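You operate a simulated robot arm through the tools that you are given. There is no shell and no other tool.

Carry out the task below with a simulated robot arm. There is one attempt and no reset: what you move stays moved.

Task
Tighten the blue flange's two slack nuts, then close its drain and vent.
Fine: slack nuts show orange pads; use the socket key and put it back in its place. Set down upright: socket key.

The check looks at the end state, three seconds after you hand in, the way a careful person would. Anything else that was tipped, shoved, dropped, spilled or broken makes it a failure.

Robot
A 7-joint arm with a two-finger parallel gripper, fixed in place. Base frame: the origin is on the floor under the middle of its stand, x ahead of it, y to its left, z up; the work surface is at about z = 860. Readings come in mm, degrees, newtons and seconds.
It reaches about 1479 mm from its shoulder. Its first joint turns from -166.0 to 166.0 degrees. Payload 4.4 kg.
The tool frame sits at the grasp point between the pads (the TCP): z along the fingers, y along the line on which they close. The tips reach 23 mm beyond it. The gripper opens to 94 mm. The fingers are 38 mm wide and 10 mm thick; the gripper's body (54 by 96 mm) begins 39 mm behind the TCP.
Orientation is told as [roll, pitch, yaw] about the base's x, y, z axes, in that order, counted from this pose: with the fingers straight down and closing along the base's y, the tool's x points along the base's -x, its y along +y and its z along -z.

Tools
- The arm moves only by the tool arm_command. Its argument "plan" is a list of rows, each an object of numbers (a shift or turn left out is 0, a gripper value left out holds the last): "grip": the finger opening in mm, from 0 to 94; "x", "y", "z": the shift along the tool's x, y, z in mm; "wx", "wy", "wz": the turn, a rotation vector about the tool's x, y, z in rad. In form: [{"grip": .., "x": .., "y": .., "z": .., "wx": .., "wy": .., "wz": ..}, ...]. A call has 1 to 20 rows; each row shifts and turns the commanded pose from where the row before left it, along the tool's axes as they then stand. A row lasts 0.2 s, in which the tool goes at most 50 mm and 8.6 degrees; a call with a longer step from one row to the next is refused whole, and so is a gripper value outside its range. A pose out of reach is approached as far as the arm can. The call stops where the force on the tool passes 40 N (or 10 N more than at its start, if that is more) or the arm is blocked; 0.2 s more then pass. Each finger travels about 72 mm/s and halts on what it meets, pressing with about 28 N; the grip force reading is that of the motor and also rises with nothing between the fingers. The clock runs only during rows and for 0.2 s after the last one: add rows that do not move to give the fingers time. It gives the time, the measured TCP pose, the force on the tool (base axes), the opening and the grip force at its end, in the units of the frame above (readings bear some noise), with the torque about the TCP (base axes, N m) and any sound that the robot's microphone picked up.
- Cameras (640 x 400 px; columns grow to the right, rows downward): "scene" is fixed at [219.5, -648.7, 1743.8]; the picture's right is [0.78, -0.63, 0.00], its down [-0.33, -0.41, -0.85] and it looks along [0.53, 0.66, -0.53] (base axes); focal length 318 px, centre (320, 200). "wrist" rides on the gripper at [86, 16, -74] in the tool frame; the picture's right is [-0.18, 0.98, 0.00], its down [-0.58, -0.11, -0.81] and it looks along [-0.79, -0.15, 0.59] (tool axes); focal length 243 px, centre (320, 200). There is no depth. A picture from a camera that has moved, and an enlarged one, comes with that camera's place and axes in the base frame and with its lens.
- snapshot(camera): a new picture of that camera. It takes no simulated time.
- inspect(camera, box): a new picture of the part [left, top, right, bottom] of that camera's present view, enlarged. It takes no simulated time.
- finish_job(): hands the job in; it is judged then, once.

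Nothing tells you positions but the pictures and the camera data. Unless the task says otherwise, let go and move clear before handing in.

The tools are called after "Emit:" as a command line: name --argument value ..., lists and objects as JSON in quotes. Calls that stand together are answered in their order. arm_command: Moves the arm, as the interface text tells. Its arguments: {"type":"object","properties":{"plan":{"type":"array","items":{"type":"object","properties":{"grip":{"type":"number"},"x":{"type":"number"},"y":{"type":"number"},"z":{"type":"number"},"wx":{"type":"number"},"wy":{"type":"number"},"wz":{"type":"number"}}}}},"required":["plan"]} The other tools are called the same way: snapshot (camera) takes a picture; inspect (camera, box) takes an enlarged picture of a part of a camera's view; finish_job () hands the job in.

At the start:

```text
time_s: 0.0
tcp_pos: [848.0, -237.6, 1352.9]
tcp_rot: [0.0, 0.0, 0.0]
force: [-0.6, 0.0, 0.7]
moment: [0.01, 0.01, 0.0]
grip_width: 93.7
gripper_force: 0.1
```

scene: 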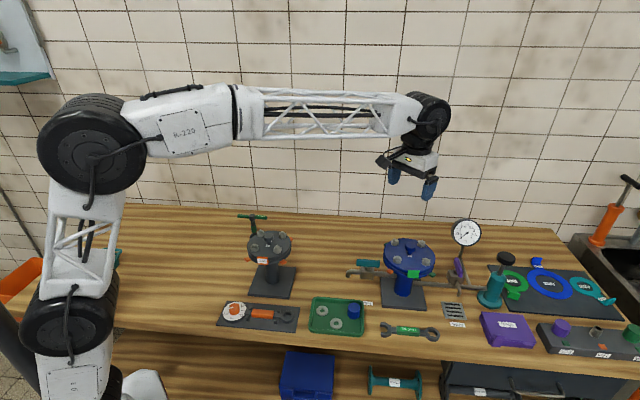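
wrist: 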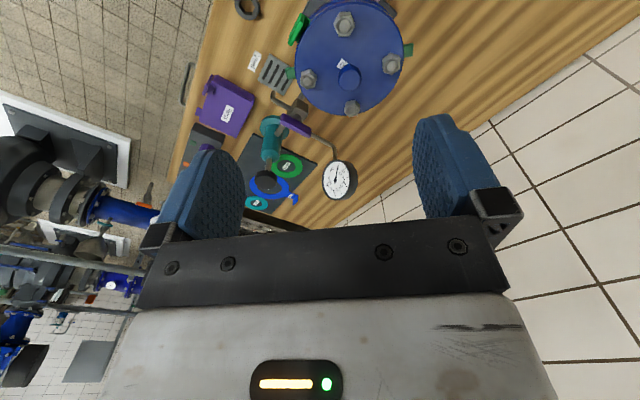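

I see a bench with a grey flange (left) and a blue flange (middle), plus several tools. I'll enlarge parts of the view before moving anything.

Emit:
inspect --camera "scene" --box '[340, 210, 480, 320]'

Emit:
inspect --camera "scene" --box '[200, 280, 380, 350]'

Emit:
inspect --camera "scene" --box '[360, 290, 480, 360]'

Emit:
inspect --camera "scene" --box '[460, 230, 640, 370]'

Emit:
inspect --camera "wrist" --box '[220, 0, 440, 130]'

```text
3.64 times, centred on (410, 265) of scene
camera zoom: at [219.5, -648.7, 1743.8], right [0.78, -0.63, 0.0], down [-0.33, -0.41, -0.85], along [0.53, 0.66, -0.53], focal length 1158 px, centre (-7, -36)
```

zoom: 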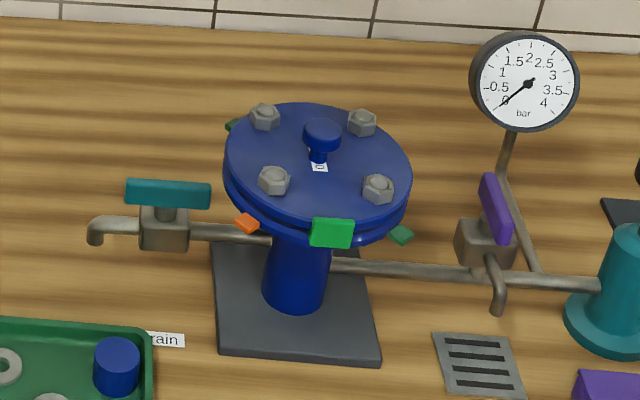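

```text
3.56 times, centred on (290, 315) of scene
camera zoom: at [219.5, -648.7, 1743.8], right [0.78, -0.63, 0.0], down [-0.33, -0.41, -0.85], along [0.53, 0.66, -0.53], focal length 1132 px, centre (427, -209)
```

zoom: 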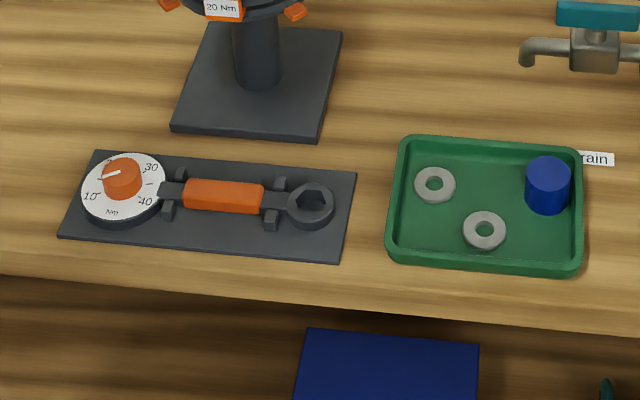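

```text
5.33 times, centred on (420, 325) of scene
camera zoom: at [219.5, -648.7, 1743.8], right [0.78, -0.63, 0.0], down [-0.33, -0.41, -0.85], along [0.53, 0.66, -0.53], focal length 1698 px, centre (-213, -467)
```

zoom: 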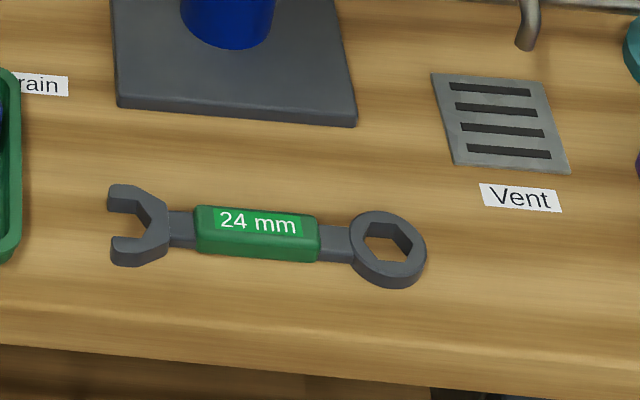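

```text
2.86 times, centred on (550, 300) of scene
camera zoom: at [219.5, -648.7, 1743.8], right [0.78, -0.63, 0.0], down [-0.33, -0.41, -0.85], along [0.53, 0.66, -0.53], focal length 910 px, centre (-337, -86)
```

zoom: 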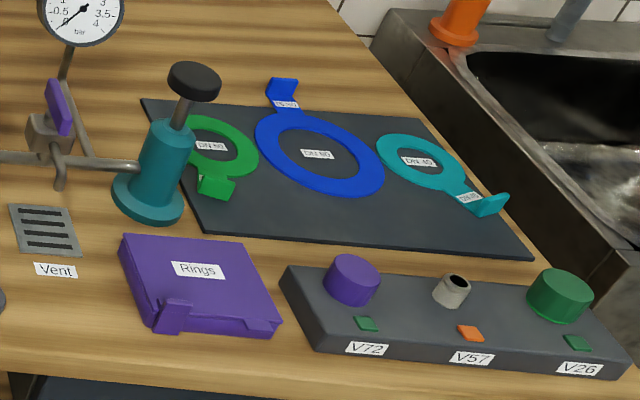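

```text
2.91 times, centred on (330, 65) of wrist
camera zoom: at [761.6, -221.8, 1427.0], right [0.18, 0.98, 0.0], down [0.58, -0.11, 0.81], along [0.79, -0.15, -0.59], focal length 706 px, centre (291, 593)
```

zoom: 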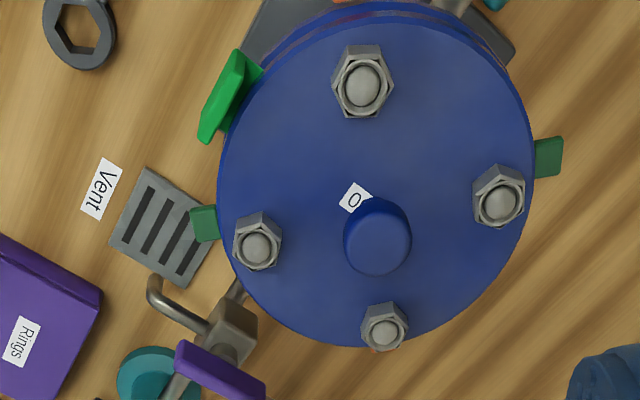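

Emit:
inspect --camera "scene" --box '[210, 200, 320, 300]'

Emit:
inspect --camera "scene" --box '[0, 200, 140, 320]'

Emit:
inspect --camera "scene" --box '[270, 340, 540, 400]'

Emit:
inspect --camera "scene" --box '[375, 225, 445, 285]'

Emit:
inspect --camera "scene" --box '[560, 160, 640, 260]'

```text
4.00 times, centred on (265, 250) of scene
camera zoom: at [219.5, -648.7, 1743.8], right [0.78, -0.63, 0.0], down [-0.33, -0.41, -0.85], along [0.53, 0.66, -0.53], focal length 1274 px, centre (540, 0)
```

zoom: 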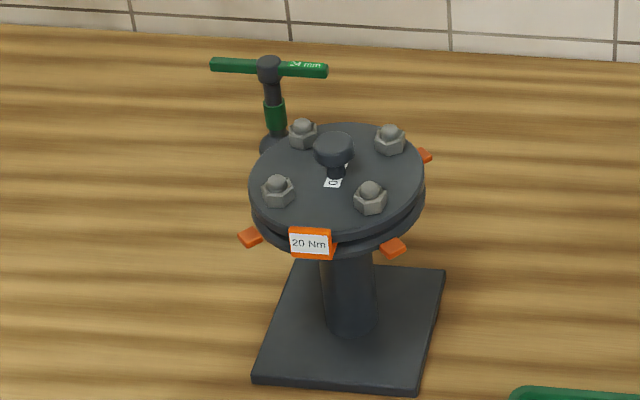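

```text
3.33 times, centred on (70, 260) of scene
camera zoom: at [219.5, -648.7, 1743.8], right [0.78, -0.63, 0.0], down [-0.33, -0.41, -0.85], along [0.53, 0.66, -0.53], focal length 1062 px, centre (1153, 0)
```

zoom: 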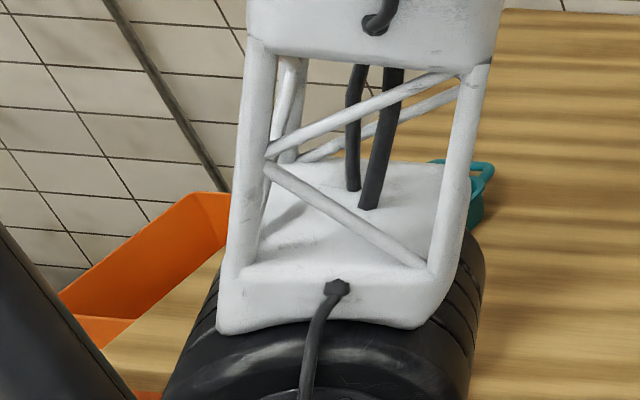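

```text
2.37 times, centred on (405, 370) of scene
camera zoom: at [219.5, -648.7, 1743.8], right [0.78, -0.63, 0.0], down [-0.33, -0.41, -0.85], along [0.53, 0.66, -0.53], focal length 755 px, centre (118, -203)
```

zoom: 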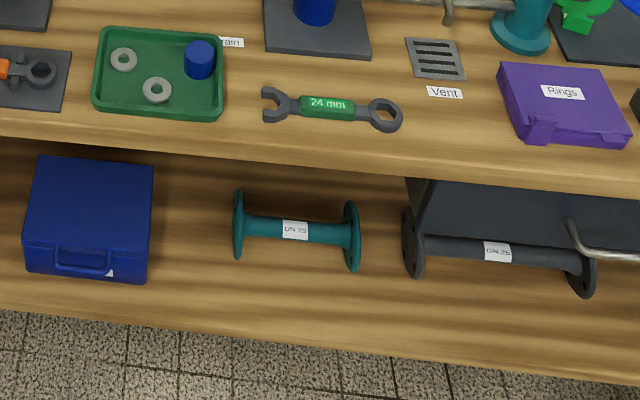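

```text
6.67 times, centred on (410, 255) of scene
camera zoom: at [219.5, -648.7, 1743.8], right [0.78, -0.63, 0.0], down [-0.33, -0.41, -0.85], along [0.53, 0.66, -0.53], focal length 2123 px, centre (-280, -167)
```

zoom: 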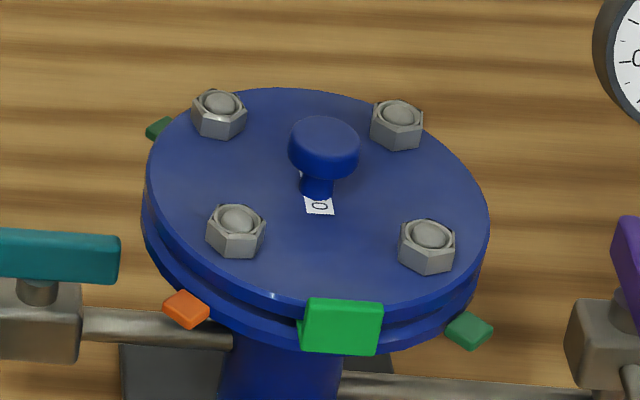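

```text
4.00 times, centred on (600, 210) of scene
camera zoom: at [219.5, -648.7, 1743.8], right [0.78, -0.63, 0.0], down [-0.33, -0.41, -0.85], along [0.53, 0.66, -0.53], focal length 1274 px, centre (-800, 160)
```

zoom: 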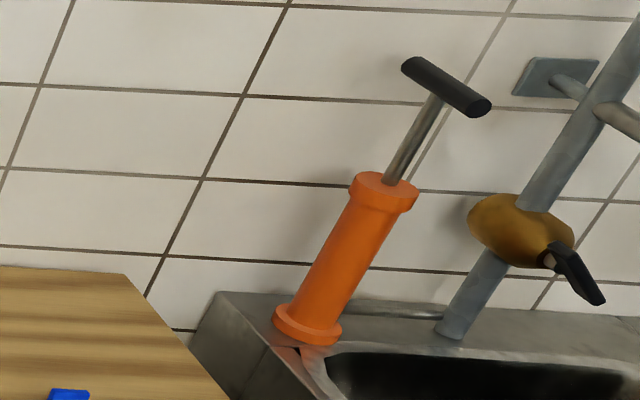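

The green T-handle "24 mm" standing behind the grey flange looks like the socket key. The blue flange's orange pads appear to be at its -x and +x nuts. I'll look closer at the valves with the wrist camera first.

Emit:
inspect --camera "wrist" --box '[230, 50, 370, 150]'

Emit:
inspect --camera "scene" --box '[340, 255, 390, 285]'

Emit:
inspect --camera "scene" --box '[430, 240, 500, 290]'

Emit:
arm_command --plan '[{"x": 40}, {"x": 40}, {"x": 40}, {"x": 40}, {"x": 40}]'

```text
4.00 times, centred on (300, 100) of wrist
camera zoom: at [761.6, -221.8, 1427.0], right [0.18, 0.98, 0.0], down [0.58, -0.11, 0.81], along [0.79, -0.15, -0.59], focal length 970 px, centre (400, 600)
```

zoom: 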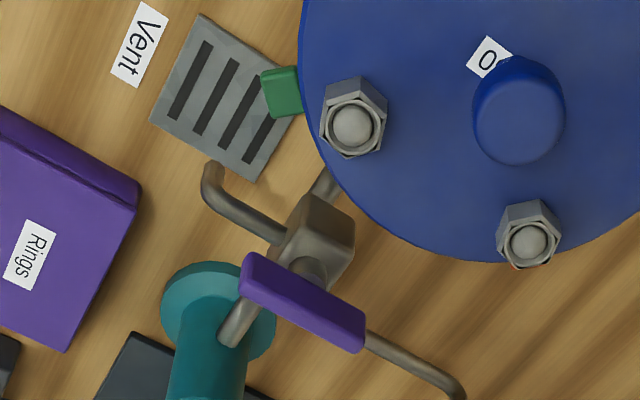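

```text
12.80 times, centred on (365, 270) of scene
camera zoom: at [219.5, -648.7, 1743.8], right [0.78, -0.63, 0.0], down [-0.33, -0.41, -0.85], along [0.53, 0.66, -0.53], focal length 4076 px, centre (-256, -696)
```

zoom: 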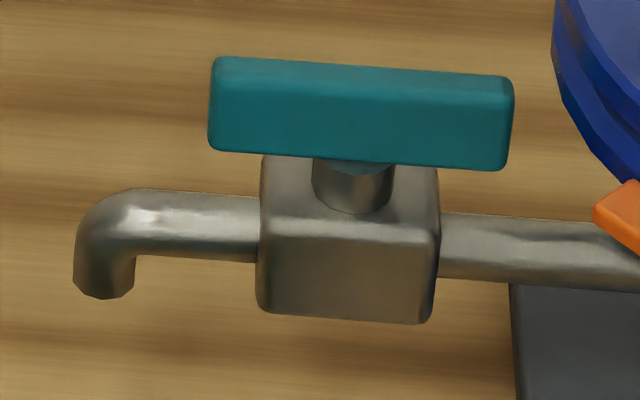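

```text
8.00 times, centred on (465, 265) of scene
camera zoom: at [219.5, -648.7, 1743.8], right [0.78, -0.63, 0.0], down [-0.33, -0.41, -0.85], along [0.53, 0.66, -0.53], focal length 2548 px, centre (-840, -320)
```

zoom: 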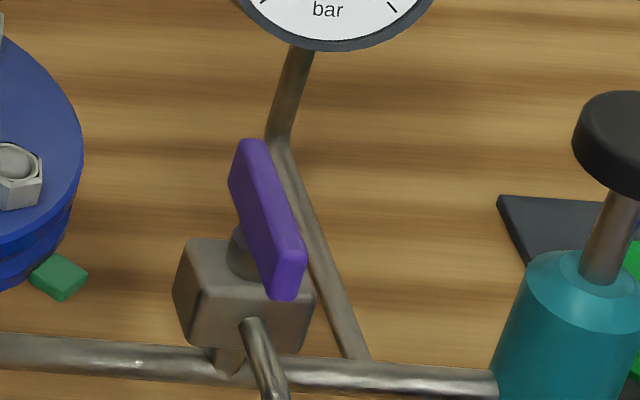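

```text
time_s: 1.2
tcp_pos: [647.9, -238.7, 1351.4]
tcp_rot: [0.0, 0.0, 0.0]
force: [0.1, 0.3, -0.8]
moment: [0.0, 0.02, 0.0]
grip_width: 94.3
gripper_force: 0.2
```

The drain handle lies along its pipe and the vent handle lies along its spout, so both are open. I've moved back; now I'll look at the whole bench from here.

Emit:
snapshot --camera "wrist"

Emit:
snapshot --camera "scene"

```text
taken
camera wrist: at [560.9, -223.4, 1425.6], right [0.18, 0.98, 0.0], down [0.58, -0.11, 0.81], along [0.79, -0.15, -0.59], focal length 243 px, centre (320, 200)
```

wrist: 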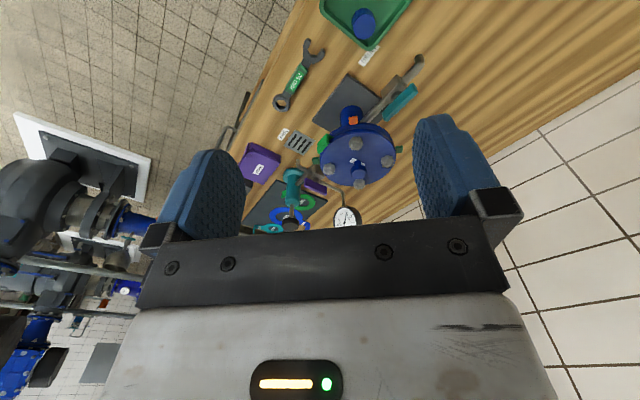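

```text
taken
```

scene: 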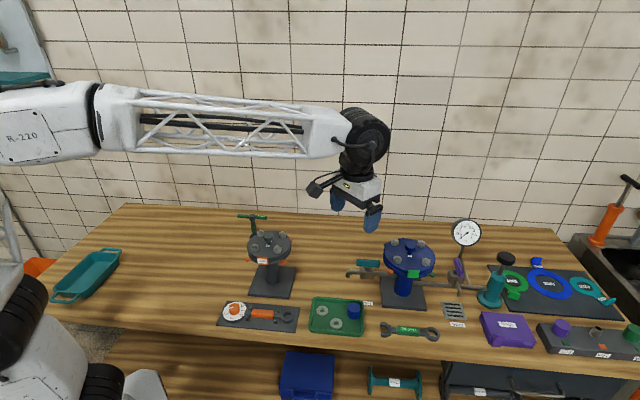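

The table runs at 45° to the base frame, along (1,-1), and the socket key is near (675, 370). I'll move over towards it at a safe height to view it with the wrist camera.

Emit:
arm_command --plan '[{"x": 4, "y": 40}, {"x": 4, "y": 40}, {"x": 4, "y": 40}, {"x": 4, "y": 40}, {"x": 4, "y": 40}, {"x": 4, "y": 40}, {"x": 4, "y": 40}, {"x": 4, "y": 40}, {"x": 4, "y": 40}, {"x": 4, "y": 40}, {"x": 4, "y": 40}, {"x": 4, "y": 40}, {"x": 4, "y": 40}, {"x": 4, "y": 40}, {"x": 4, "y": 40}, {"z": 30}, {"z": 30}, {"z": 30}]'

Emit:
snapshot --camera "wrist"

Emit:
snapshot --camera "scene"

```text
time_s: 5.0
tcp_pos: [589.7, 361.6, 1259.4]
tcp_rot: [0.0, 0.0, -0.1]
force: [0.1, 0.8, 0.4]
moment: [0.04, 0.02, 0.0]
grip_width: 93.8
gripper_force: 0.0
```

```text
taken
camera wrist: at [502.9, 378.0, 1334.7], right [0.18, 0.98, 0.0], down [0.58, -0.11, 0.81], along [0.79, -0.15, -0.59], focal length 243 px, centre (320, 200)
```

wrist: 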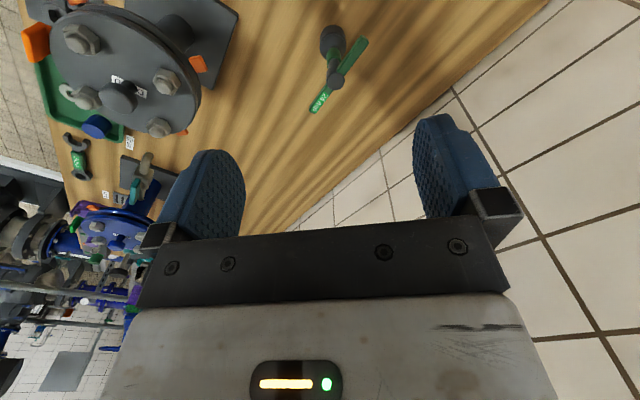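

```text
taken
```

scene: 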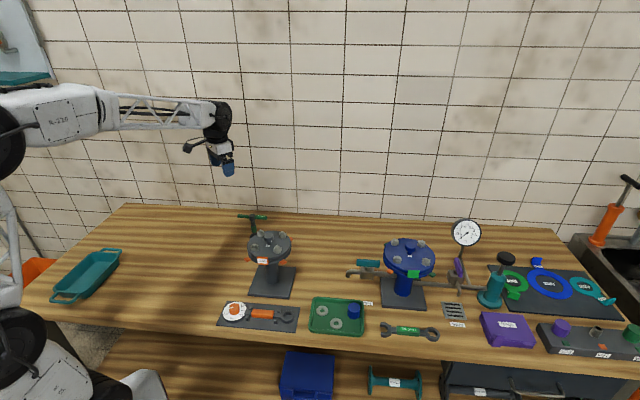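

Emit:
inspect --camera "wrist" --box '[280, 0, 400, 130]'

```text
3.08 times, centred on (340, 65) of wrist
camera zoom: at [502.9, 378.0, 1334.7], right [0.18, 0.98, 0.0], down [0.58, -0.11, 0.81], along [0.79, -0.15, -0.59], focal length 746 px, centre (258, 615)
```

zoom: 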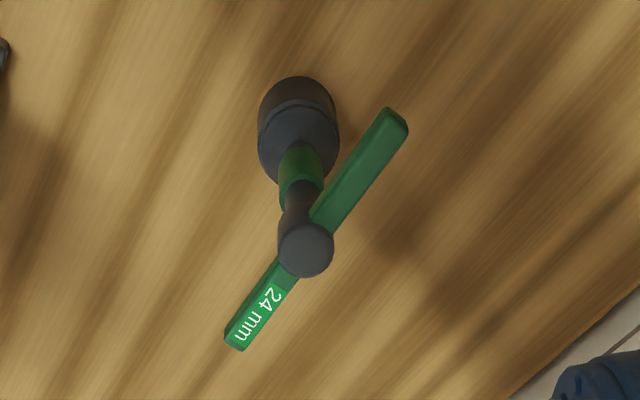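

The socket key stands on its socket near (680, 368), with its T-bar along the table direction (yaw -45°) and its top at z of about 994. I'll move above it, align the yaw to -45°, and look again.

Emit:
arm_command --plan '[{"x": -31, "y": 2}, {"x": -31, "y": 2}, {"x": -31, "y": 2}, {"wz": 0.131}, {"wz": 0.131}, {"wz": 0.131}, {"wz": 0.131}, {"wz": 0.131}, {"wz": 0.131}, {"z": 20}, {"z": 20}, {"z": 20}, {"z": 20}]'

Emit:
snapshot --camera "wrist"

Emit:
inspect --camera "scene" --box '[190, 140, 330, 260]'

```text
time_s: 7.8
tcp_pos: [680.2, 367.9, 1180.8]
tcp_rot: [0.0, 0.0, -45.1]
force: [0.3, 0.0, 0.6]
moment: [-0.02, -0.01, -0.02]
grip_width: 94.4
gripper_force: 0.0
```

```text
taken
camera wrist: at [631.1, 440.2, 1256.4], right [0.83, 0.56, 0.0], down [0.33, -0.49, 0.81], along [0.45, -0.67, -0.59], focal length 243 px, centre (320, 200)
```

wrist: 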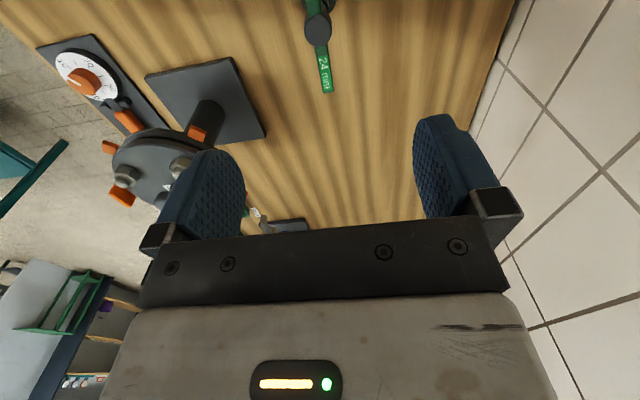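

```text
3.33 times, centred on (260, 200) of scene
camera zoom: at [219.5, -648.7, 1743.8], right [0.78, -0.63, 0.0], down [-0.33, -0.41, -0.85], along [0.53, 0.66, -0.53], focal length 1062 px, centre (520, 200)
```

zoom: 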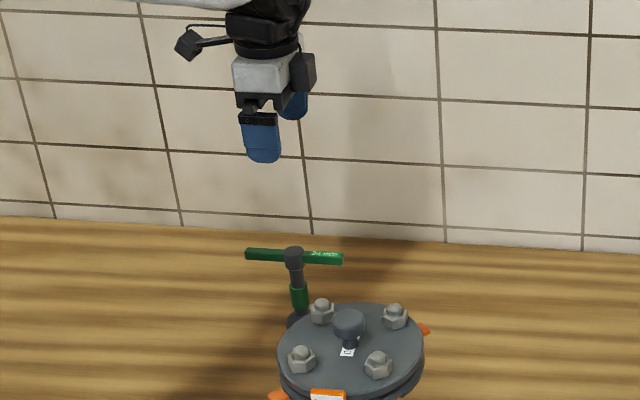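

Emit:
arm_command --plan '[{"z": 30}, {"z": 30}, {"z": 30}, {"z": 25}]'

Emit:
snapshot --camera "wrist"

Emit:
inspect --camera "wrist" --box '[240, 0, 400, 130]'

Emit:
inspect --camera "scene" --box '[220, 180, 290, 250]'

```text
time_s: 8.8
tcp_pos: [681.0, 367.9, 1067.7]
tcp_rot: [0.0, -0.1, -45.2]
force: [0.6, 0.3, 0.4]
moment: [-0.01, 0.02, -0.03]
grip_width: 93.9
gripper_force: 0.0
```

```text
taken
camera wrist: at [631.6, 439.2, 1142.8], right [0.83, 0.56, 0.0], down [0.33, -0.49, 0.81], along [0.46, -0.67, -0.59], focal length 243 px, centre (320, 200)
```

wrist: 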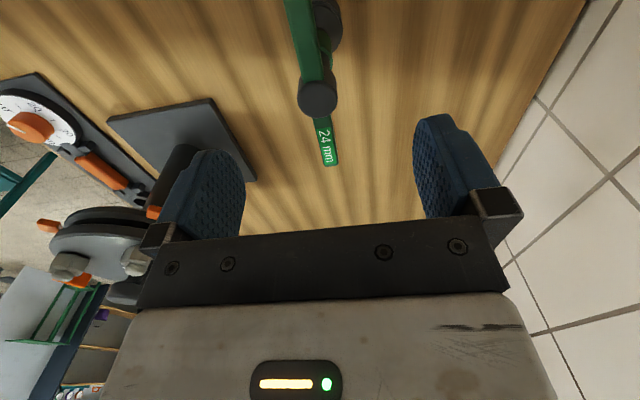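

```text
3.08 times, centred on (320, 65) of wrist
camera zoom: at [631.6, 439.2, 1142.8], right [0.83, 0.56, 0.0], down [0.33, -0.49, 0.81], along [0.46, -0.67, -0.59], focal length 746 px, centre (320, 615)
```

zoom: 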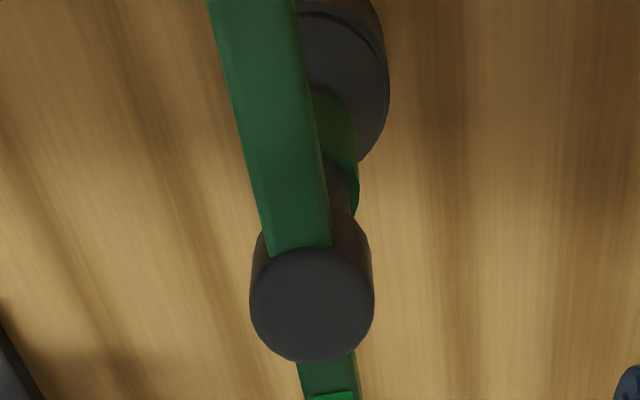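

```text
5.71 times, centred on (255, 215) of scene
camera zoom: at [219.5, -648.7, 1743.8], right [0.78, -0.63, 0.0], down [-0.33, -0.41, -0.85], along [0.53, 0.66, -0.53], focal length 1820 px, centre (691, 114)
```

zoom: 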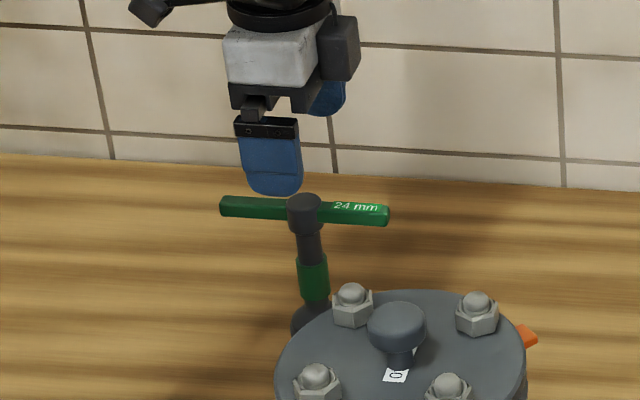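

The key's hub (26 mm) and bar (13 mm) lie almost centred between my fingers. I'll lower a little and look again before straddling it.

Emit:
arm_command --plan '[{"z": 20, "y": -1.2}, {"z": 20}, {}]'

Emit:
snapshot --camera "wrist"

Emit:
inspect --camera "wrist" --box '[240, 60, 400, 190]'

Emit:
inspect --camera "scene" --box '[220, 180, 290, 250]'

```text
time_s: 9.6
tcp_pos: [680.4, 366.9, 1027.6]
tcp_rot: [0.0, 0.0, -45.1]
force: [0.2, 0.3, -1.2]
moment: [-0.03, -0.01, 0.0]
grip_width: 94.0
gripper_force: 0.0
```

```text
taken
camera wrist: at [630.8, 439.8, 1102.3], right [0.83, 0.56, 0.0], down [0.33, -0.49, 0.81], along [0.45, -0.67, -0.59], focal length 243 px, centre (320, 200)
```

wrist: 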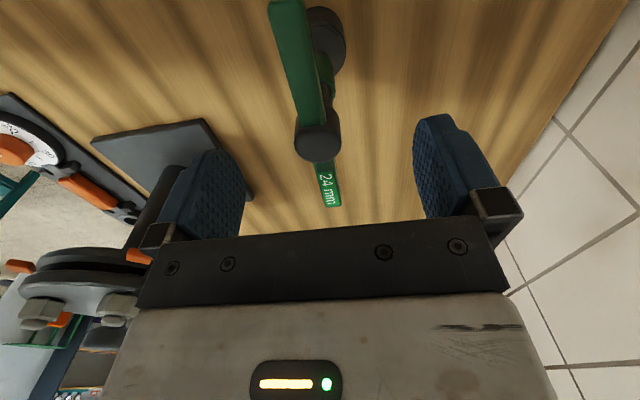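

```text
3.08 times, centred on (320, 125) of wrist
camera zoom: at [630.8, 439.8, 1102.3], right [0.83, 0.56, 0.0], down [0.33, -0.49, 0.81], along [0.45, -0.67, -0.59], focal length 746 px, centre (320, 431)
```

zoom: 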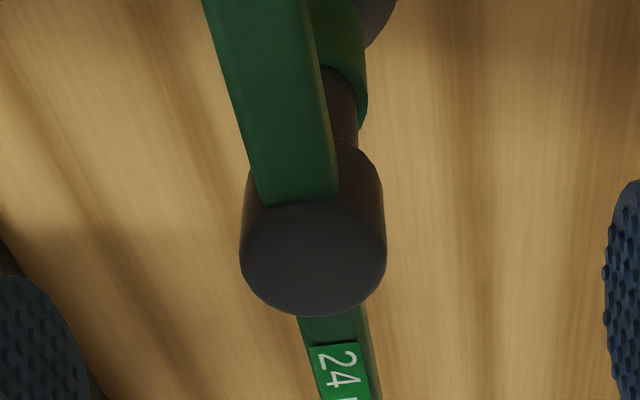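

```text
5.71 times, centred on (255, 215) of scene
camera zoom: at [219.5, -648.7, 1743.8], right [0.78, -0.63, 0.0], down [-0.33, -0.41, -0.85], along [0.53, 0.66, -0.53], focal length 1820 px, centre (691, 114)
```

zoom: 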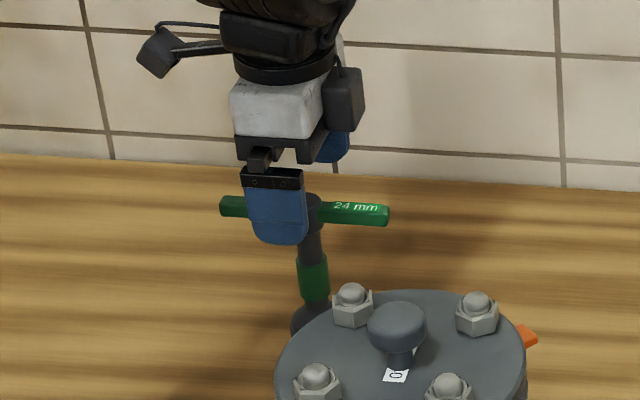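

Emit:
arm_command --plan '[{"x": 2, "y": -1, "z": 12}, {"z": 12}, {"z": 12}, {"grip": 40}, {"grip": 40}, {"grip": 40}, {}]'

Emit:
snapshot --camera "wrist"

Emit:
inspect --camera "wrist" --box '[240, 100, 400, 230]'

Emit:
inspect --camera "scene" --box '[220, 180, 290, 250]'

```text
time_s: 11.2
tcp_pos: [677.8, 369.6, 991.8]
tcp_rot: [0.0, 0.0, -45.0]
force: [-0.2, 1.1, -0.1]
moment: [0.02, 0.01, -0.01]
grip_width: 40.0
gripper_force: 0.0
```

```text
taken
camera wrist: at [628.6, 441.7, 1066.5], right [0.83, 0.56, 0.0], down [0.33, -0.49, 0.81], along [0.45, -0.67, -0.59], focal length 243 px, centre (320, 200)
```

wrist: 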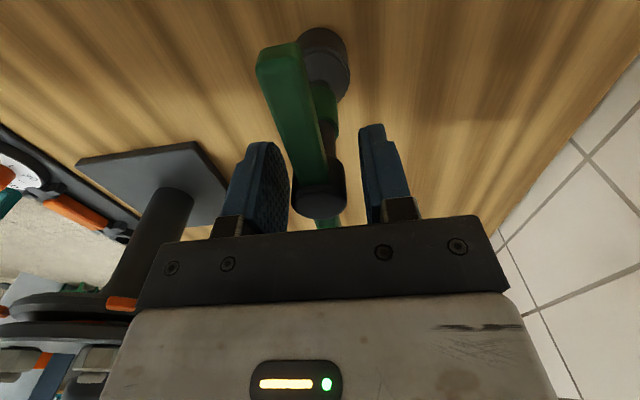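

```text
3.08 times, centred on (320, 165) of wrist
camera zoom: at [628.6, 441.7, 1066.5], right [0.83, 0.56, 0.0], down [0.33, -0.49, 0.81], along [0.45, -0.67, -0.59], focal length 746 px, centre (320, 308)
```

zoom: 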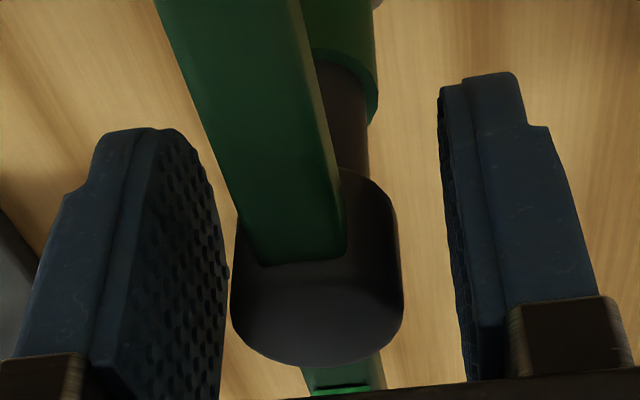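

```text
5.71 times, centred on (255, 215) of scene
camera zoom: at [219.5, -648.7, 1743.8], right [0.78, -0.63, 0.0], down [-0.33, -0.41, -0.85], along [0.53, 0.66, -0.53], focal length 1820 px, centre (691, 114)
```

zoom: 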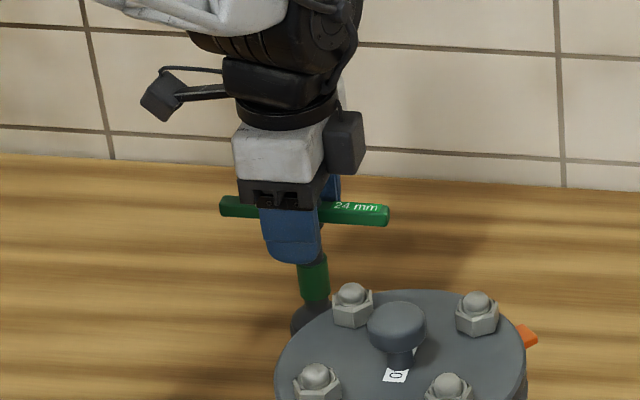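

The hub is centred in the closing direction. I'll shift about 3 mm along the bar to centre on it and close.

Emit:
arm_command --plan '[{"x": 3}, {"grip": 30}, {"grip": 20}, {"grip": 20}, {"grip": 15}, {"grip": 15}, {}]'

Emit:
inspect --camera "wrist" --box '[220, 60, 420, 230]'

Emit:
inspect --camera "scene" --box '[220, 180, 290, 250]'

```text
time_s: 12.8
tcp_pos: [676.7, 370.9, 991.6]
tcp_rot: [0.0, -0.1, -45.1]
force: [-1.0, -1.5, 0.6]
moment: [-0.08, 0.07, -0.01]
grip_width: 25.5
gripper_force: 27.7
```

```text
2.35 times, centred on (320, 145) of wrist
camera zoom: at [627.0, 443.5, 1066.4], right [0.83, 0.56, 0.0], down [0.33, -0.49, 0.81], along [0.45, -0.67, -0.59], focal length 571 px, centre (320, 329)
```

zoom: 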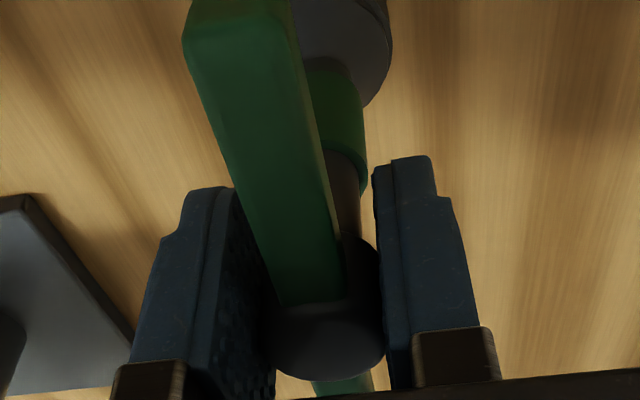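

```text
5.71 times, centred on (255, 215) of scene
camera zoom: at [219.5, -648.7, 1743.8], right [0.78, -0.63, 0.0], down [-0.33, -0.41, -0.85], along [0.53, 0.66, -0.53], focal length 1820 px, centre (691, 114)
```

zoom: 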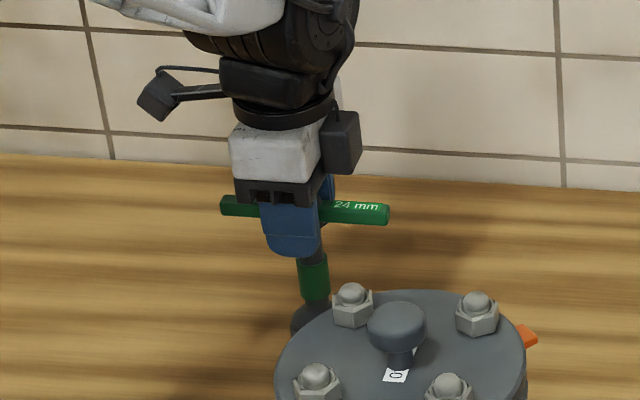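

I've gripped the hub at 25.5 mm with TCP (676.7, 370.9, 991.6), yaw -45°, which I'll keep as the return pose. I'll lift slowly and check.

Emit:
arm_command --plan '[{"z": -5}, {"z": -10}, {"z": -15}, {"z": -20}, {"z": -20}, {}]'

Emit:
snapshot --camera "wrist"

Emit:
inspect --camera "scene" --box '[210, 170, 300, 250]'

```text
time_s: 14.2
tcp_pos: [674.9, 369.8, 1058.6]
tcp_rot: [0.0, 0.0, -45.1]
force: [-0.3, 0.1, -2.6]
moment: [0.0, 0.04, 0.02]
grip_width: 25.4
gripper_force: 27.8
```

```text
taken
camera wrist: at [626.1, 442.4, 1134.0], right [0.83, 0.56, 0.0], down [0.33, -0.49, 0.81], along [0.45, -0.67, -0.59], focal length 243 px, centre (320, 200)
```

wrist: 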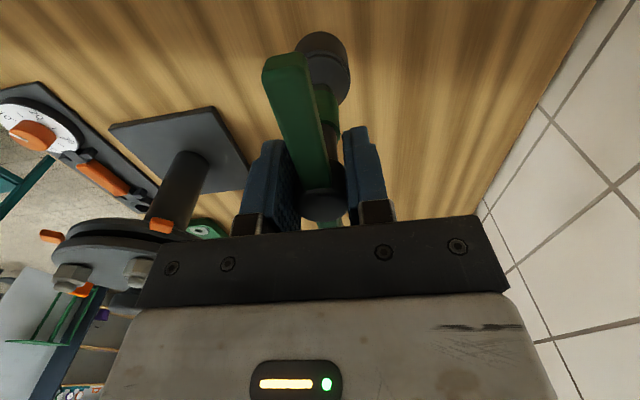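

```text
5.00 times, centred on (255, 210) of scene
camera zoom: at [219.5, -648.7, 1743.8], right [0.78, -0.63, 0.0], down [-0.33, -0.41, -0.85], along [0.53, 0.66, -0.53], focal length 1592 px, centre (645, 150)
```

zoom: 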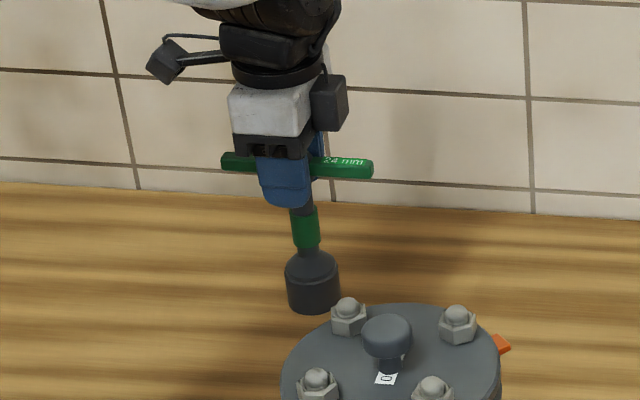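

The key is lifted cleanly and weighs about 3 N. I'll raise it well clear of everything and travel towards the blue flange, stopping beside the -x slack nut for a look.

Emit:
arm_command --plan '[{"z": -40}, {"z": -40}, {"z": -40}, {"z": -40}, {"z": -40}, {}]'

Emit:
arm_command --plan '[{"x": -34.7, "y": -20.4}, {"x": -34.7, "y": -20.4}, {"x": -34.7, "y": -20.4}, {"x": -34.7, "y": -20.4}, {"x": -34.7, "y": -20.4}, {"x": -34.7, "y": -20.4}, {"x": -34.7, "y": -20.4}, {"x": -34.7, "y": -20.4}, {"x": -34.7, "y": -20.4}, {"x": -34.7, "y": -20.4}, {"x": -34.7, "y": -20.4}, {"x": -34.7, "y": -20.4}, {"x": -34.7, "y": -20.4}, {"x": -34.7, "y": -20.4}, {"x": -34.7, "y": -20.4}, {}]'

Emit:
snapshot --camera "wrist"

Emit:
snapshot --camera "scene"

```text
time_s: 15.6
tcp_pos: [678.8, 367.8, 1257.2]
tcp_rot: [0.0, -0.1, -45.1]
force: [0.7, -0.4, -2.8]
moment: [-0.02, 0.0, 0.01]
grip_width: 25.5
gripper_force: 27.8
```

```text
time_s: 19.0
tcp_pos: [828.8, -217.2, 1258.1]
tcp_rot: [0.0, 0.0, -45.2]
force: [0.7, 0.3, -2.8]
moment: [0.0, 0.0, 0.0]
grip_width: 25.5
gripper_force: 28.2
```

```text
taken
camera wrist: at [778.6, -144.7, 1333.4], right [0.83, 0.56, 0.0], down [0.33, -0.49, 0.81], along [0.45, -0.67, -0.59], focal length 243 px, centre (320, 200)
```

wrist: 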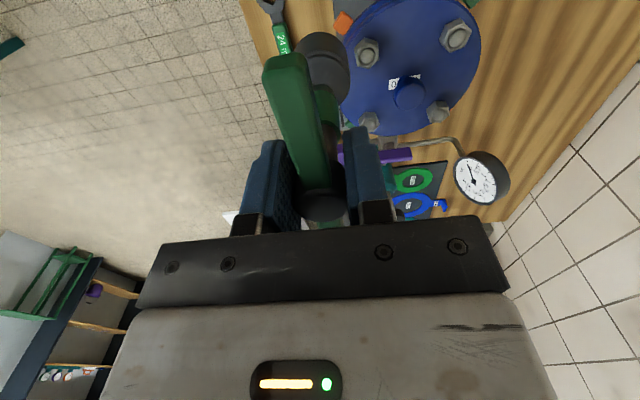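

```text
taken
```

scene: 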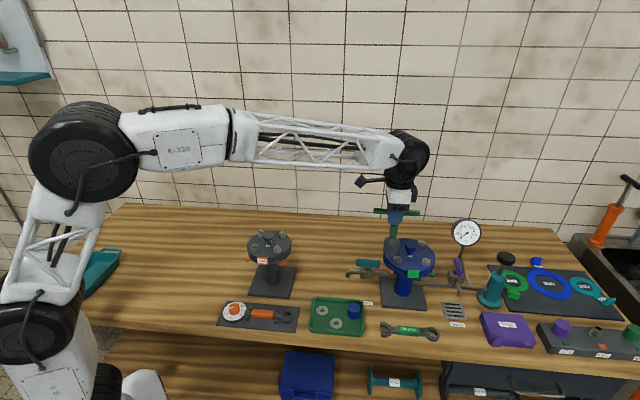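

Emit:
inspect --camera "wrist" --box '[300, 0, 500, 140]'

Emit:
inspect --camera "wrist" --box '[325, 10, 405, 80]'

Emit:
inspect --camera "scene" --box '[360, 170, 450, 300]'

```text
2.86 times, centred on (400, 70) of wrist
camera zoom: at [778.6, -144.7, 1333.4], right [0.83, 0.56, 0.0], down [0.33, -0.49, 0.81], along [0.45, -0.67, -0.59], focal length 693 px, centre (91, 571)
```

zoom: 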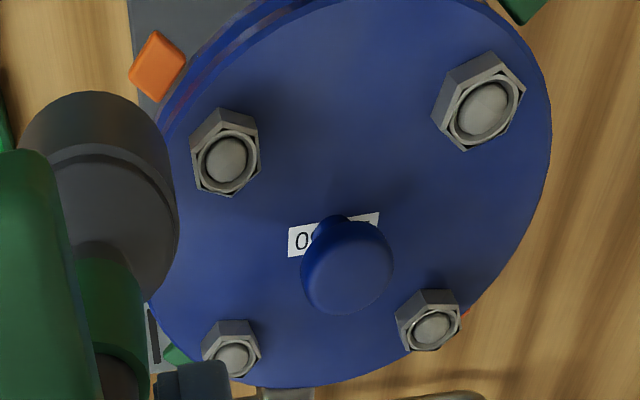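

```text
5.71 times, centred on (365, 45) of wrist
camera zoom: at [778.6, -144.7, 1333.4], right [0.83, 0.56, 0.0], down [0.33, -0.49, 0.81], along [0.45, -0.67, -0.59], focal length 1386 px, centre (63, 1086)
```

zoom: 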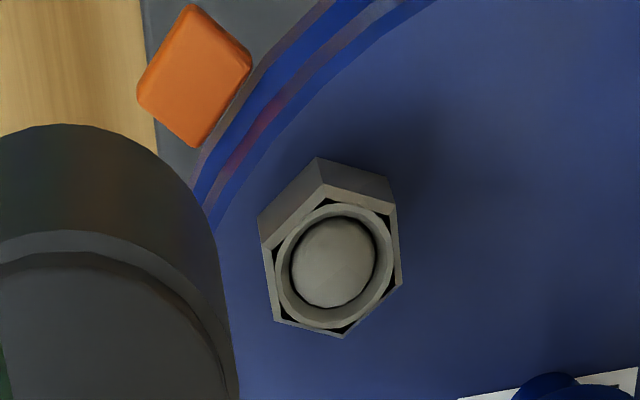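

```text
3.08 times, centred on (405, 235) of scene
camera zoom: at [219.5, -648.7, 1743.8], right [0.78, -0.63, 0.0], down [-0.33, -0.41, -0.85], along [0.53, 0.66, -0.53], focal length 980 px, centre (58, 92)
```

zoom: 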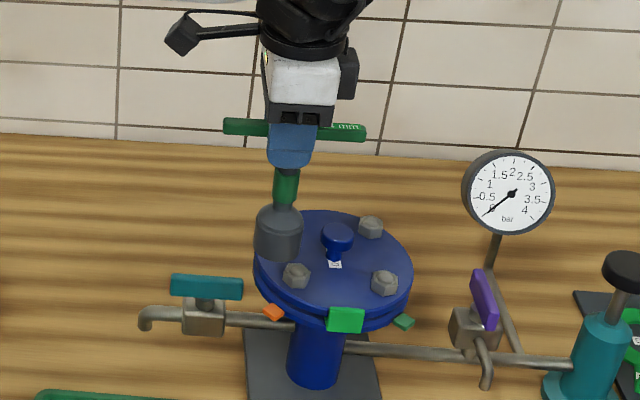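

The -x slack nut, with its orange pad, measures about (884.5, -211.5) with its top near z 1058. Its hex corners sit at about 20° (mod 60). Before engaging, I'll test how far the wrist can turn counter-clockwise here in free space, so I have the most clockwise travel for tightening.

Emit:
arm_command --plan '[{"wz": -0.14}, {"wz": -0.14}, {"wz": -0.14}, {"wz": -0.14}, {"wz": -0.14}, {"wz": -0.14}, {"wz": -0.14}, {"wz": -0.14}, {"wz": -0.14}, {"wz": -0.14}, {}]'

Emit:
snapshot --camera "wrist"

Emit:
snapshot --camera "scene"

```text
time_s: 21.4
tcp_pos: [826.4, -214.6, 1260.8]
tcp_rot: [-0.1, 0.0, 35.2]
force: [0.3, -0.4, -2.0]
moment: [0.0, 0.02, 0.02]
grip_width: 25.4
gripper_force: 27.7
```

```text
taken
camera wrist: at [747.7, -251.3, 1336.0], right [-0.42, 0.91, 0.0], down [0.54, 0.25, 0.81], along [0.73, 0.34, -0.59], focal length 243 px, centre (320, 200)
```

wrist: 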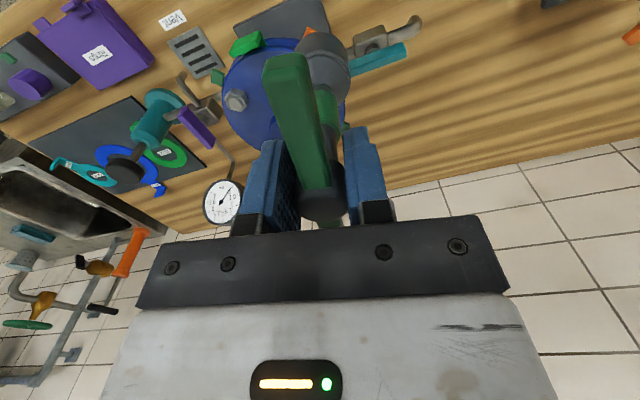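

```text
taken
```

scene: 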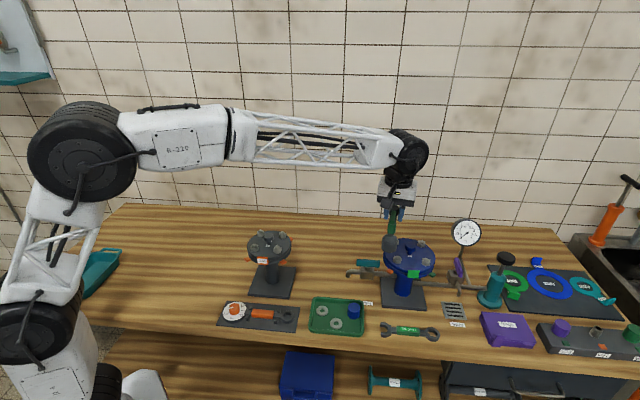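

Emit:
arm_command --plan '[{"wz": -0.14}, {"wz": -0.14}, {"wz": -0.14}, {"wz": -0.14}, {"wz": -0.14}, {"wz": -0.14}, {"wz": -0.14}, {"wz": -0.14}, {"wz": -0.14}, {"wz": -0.14}, {}]'

Emit:
snapshot --camera "scene"

```text
time_s: 23.8
tcp_pos: [827.0, -214.2, 1261.9]
tcp_rot: [-0.1, 0.0, 115.3]
force: [0.3, 0.0, -2.9]
moment: [0.0, 0.01, 0.01]
grip_width: 25.4
gripper_force: 27.4
```

```text
taken
```

scene: 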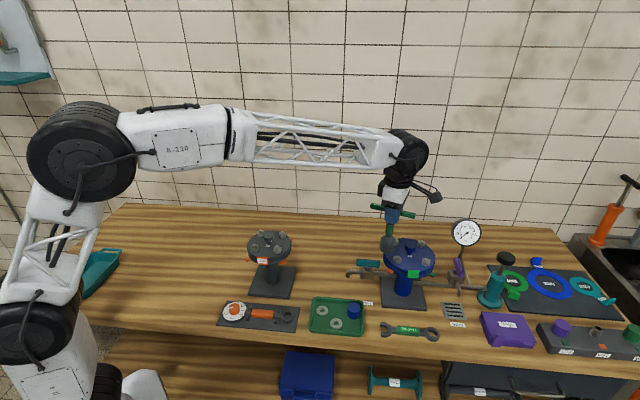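

The wrist turns freely to +115°. I'll go on to +140.5°, where the bar matches the nut's corner angle, and shift so the nut shows beside the socket.

Emit:
arm_command --plan '[{"wz": -0.147}, {"wz": -0.147}, {"wz": -0.146}, {"x": 31, "y": 3}, {"x": 31, "y": 3}, {"z": 15}, {"z": 15}, {}]'

Emit:
snapshot --camera "wrist"

Emit:
inspect --camera "wrist" --box '[220, 0, 380, 100]'

Emit:
inspect --camera "scene" --box '[360, 170, 450, 300]'

```text
time_s: 25.6
tcp_pos: [871.4, -256.6, 1232.5]
tcp_rot: [0.0, 0.0, 140.6]
force: [-0.2, 0.6, -2.6]
moment: [-0.01, -0.03, -0.04]
grip_width: 25.7
gripper_force: 27.9
```

```text
taken
camera wrist: at [927.2, -325.4, 1308.4], right [-0.77, -0.64, 0.0], down [-0.38, 0.45, 0.81], along [-0.52, 0.62, -0.59], focal length 243 px, centre (320, 200)
```

wrist: 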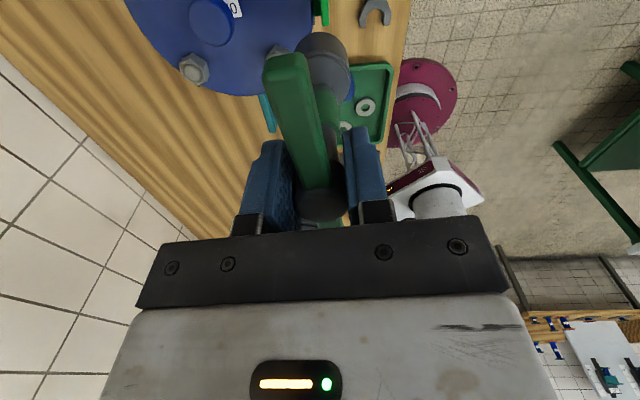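

```text
4.00 times, centred on (300, 50) of wrist
camera zoom: at [927.2, -325.4, 1308.4], right [-0.77, -0.64, 0.0], down [-0.38, 0.45, 0.81], along [-0.52, 0.62, -0.59], focal length 970 px, centre (400, 800)
```

zoom: 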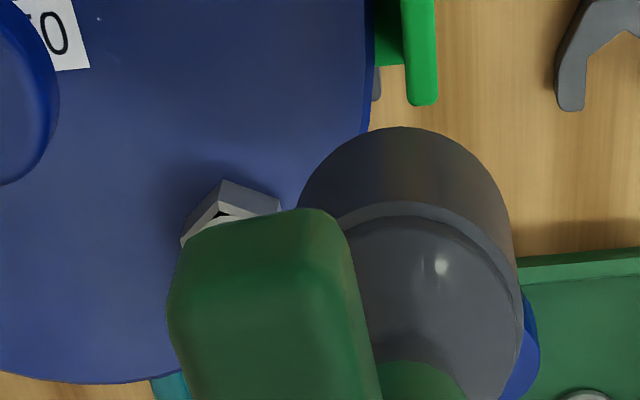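

```text
3.08 times, centred on (405, 235) of scene
camera zoom: at [219.5, -648.7, 1743.8], right [0.78, -0.63, 0.0], down [-0.33, -0.41, -0.85], along [0.53, 0.66, -0.53], focal length 980 px, centre (58, 92)
```

zoom: 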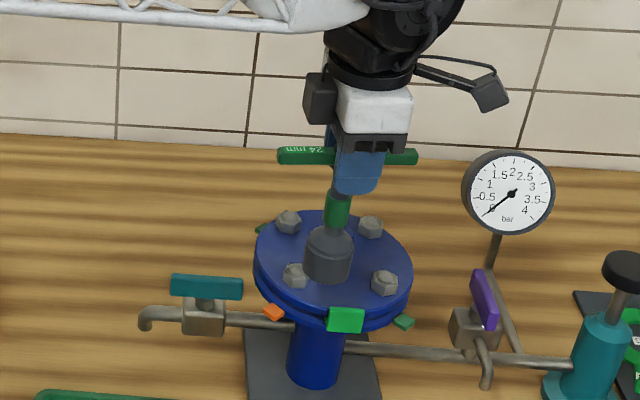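

The bar hides the nut from here. I'll raise slightly and move so the nut shows on the other side of the key.

Emit:
arm_command --plan '[{"z": -20}, {"y": -27.5}, {"y": -27.5}, {"y": -27.5}, {}]'

Emit:
snapshot --camera "wrist"

Emit:
inspect --camera "wrist" --box '[280, 0, 440, 100]'

```text
time_s: 26.8
tcp_pos: [925.2, -192.4, 1251.6]
tcp_rot: [0.0, 0.1, 140.6]
force: [-0.5, 0.0, -2.5]
moment: [-0.02, 0.01, 0.02]
grip_width: 25.6
gripper_force: 27.9
```

```text
taken
camera wrist: at [980.6, -260.3, 1326.1], right [-0.77, -0.64, 0.0], down [-0.38, 0.45, 0.81], along [-0.52, 0.62, -0.59], focal length 243 px, centre (320, 200)
```

wrist: 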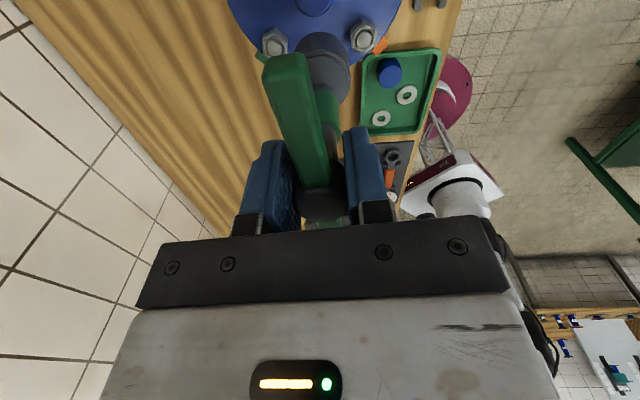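

```text
4.00 times, centred on (360, 50) of wrist
camera zoom: at [980.6, -260.3, 1326.1], right [-0.77, -0.64, 0.0], down [-0.38, 0.45, 0.81], along [-0.52, 0.62, -0.59], focal length 970 px, centre (160, 800)
```

zoom: 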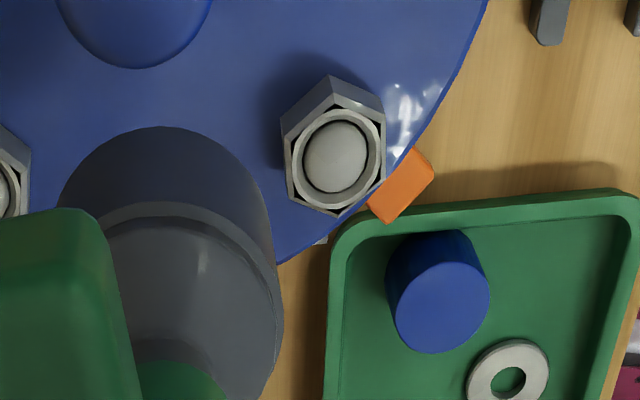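

Emit:
inspect --camera "scene" --box '[385, 180, 455, 270]'

```text
4.44 times, centred on (420, 225) of scene
camera zoom: at [219.5, -648.7, 1743.8], right [0.78, -0.63, 0.0], down [-0.33, -0.41, -0.85], along [0.53, 0.66, -0.53], focal length 1415 px, centre (-124, 89)
```

zoom: 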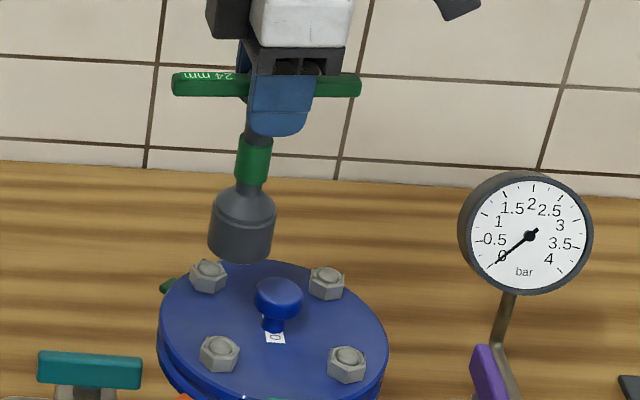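

Triangulating gives the nut axis at about (885.1, -212.7) with the dome near z 1059. I'll put the socket above it with its bottom about 15 mm above the dome, and check in both cameras.

Emit:
arm_command --plan '[{"x": -6.7, "y": 19.6}, {"x": -6.8, "y": 19.6}, {"z": 15}, {"z": 15}, {"z": 15}, {}]'

Emit:
inspect --camera "wrist" --box '[260, 0, 420, 100]'

Emit:
inspect --camera "scene" --box '[370, 200, 440, 280]'

```text
time_s: 28.2
tcp_pos: [889.2, -215.7, 1205.3]
tcp_rot: [0.0, 0.1, 140.5]
force: [-0.5, -0.2, -2.7]
moment: [0.03, 0.03, 0.01]
grip_width: 25.7
gripper_force: 28.3
```

```text
4.00 times, centred on (340, 50) of wrist
camera zoom: at [944.8, -283.2, 1280.6], right [-0.77, -0.64, 0.0], down [-0.38, 0.45, 0.81], along [-0.52, 0.62, -0.59], focal length 970 px, centre (240, 800)
```

zoom: 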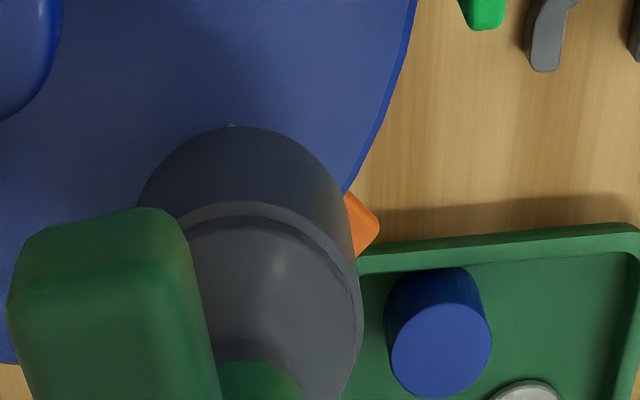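

```text
5.00 times, centred on (405, 240) of scene
camera zoom: at [219.5, -648.7, 1743.8], right [0.78, -0.63, 0.0], down [-0.33, -0.41, -0.85], along [0.53, 0.66, -0.53], focal length 1592 px, centre (-105, 0)
```

zoom: 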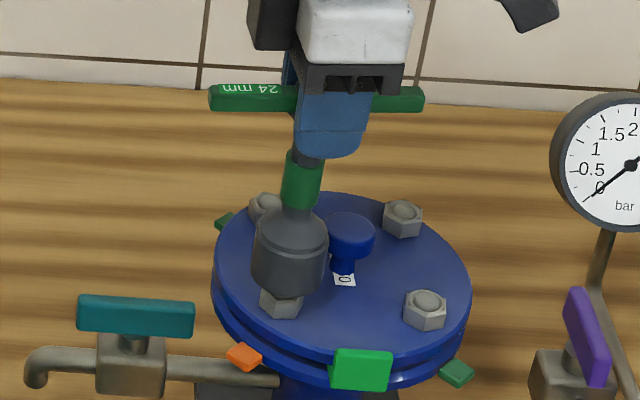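

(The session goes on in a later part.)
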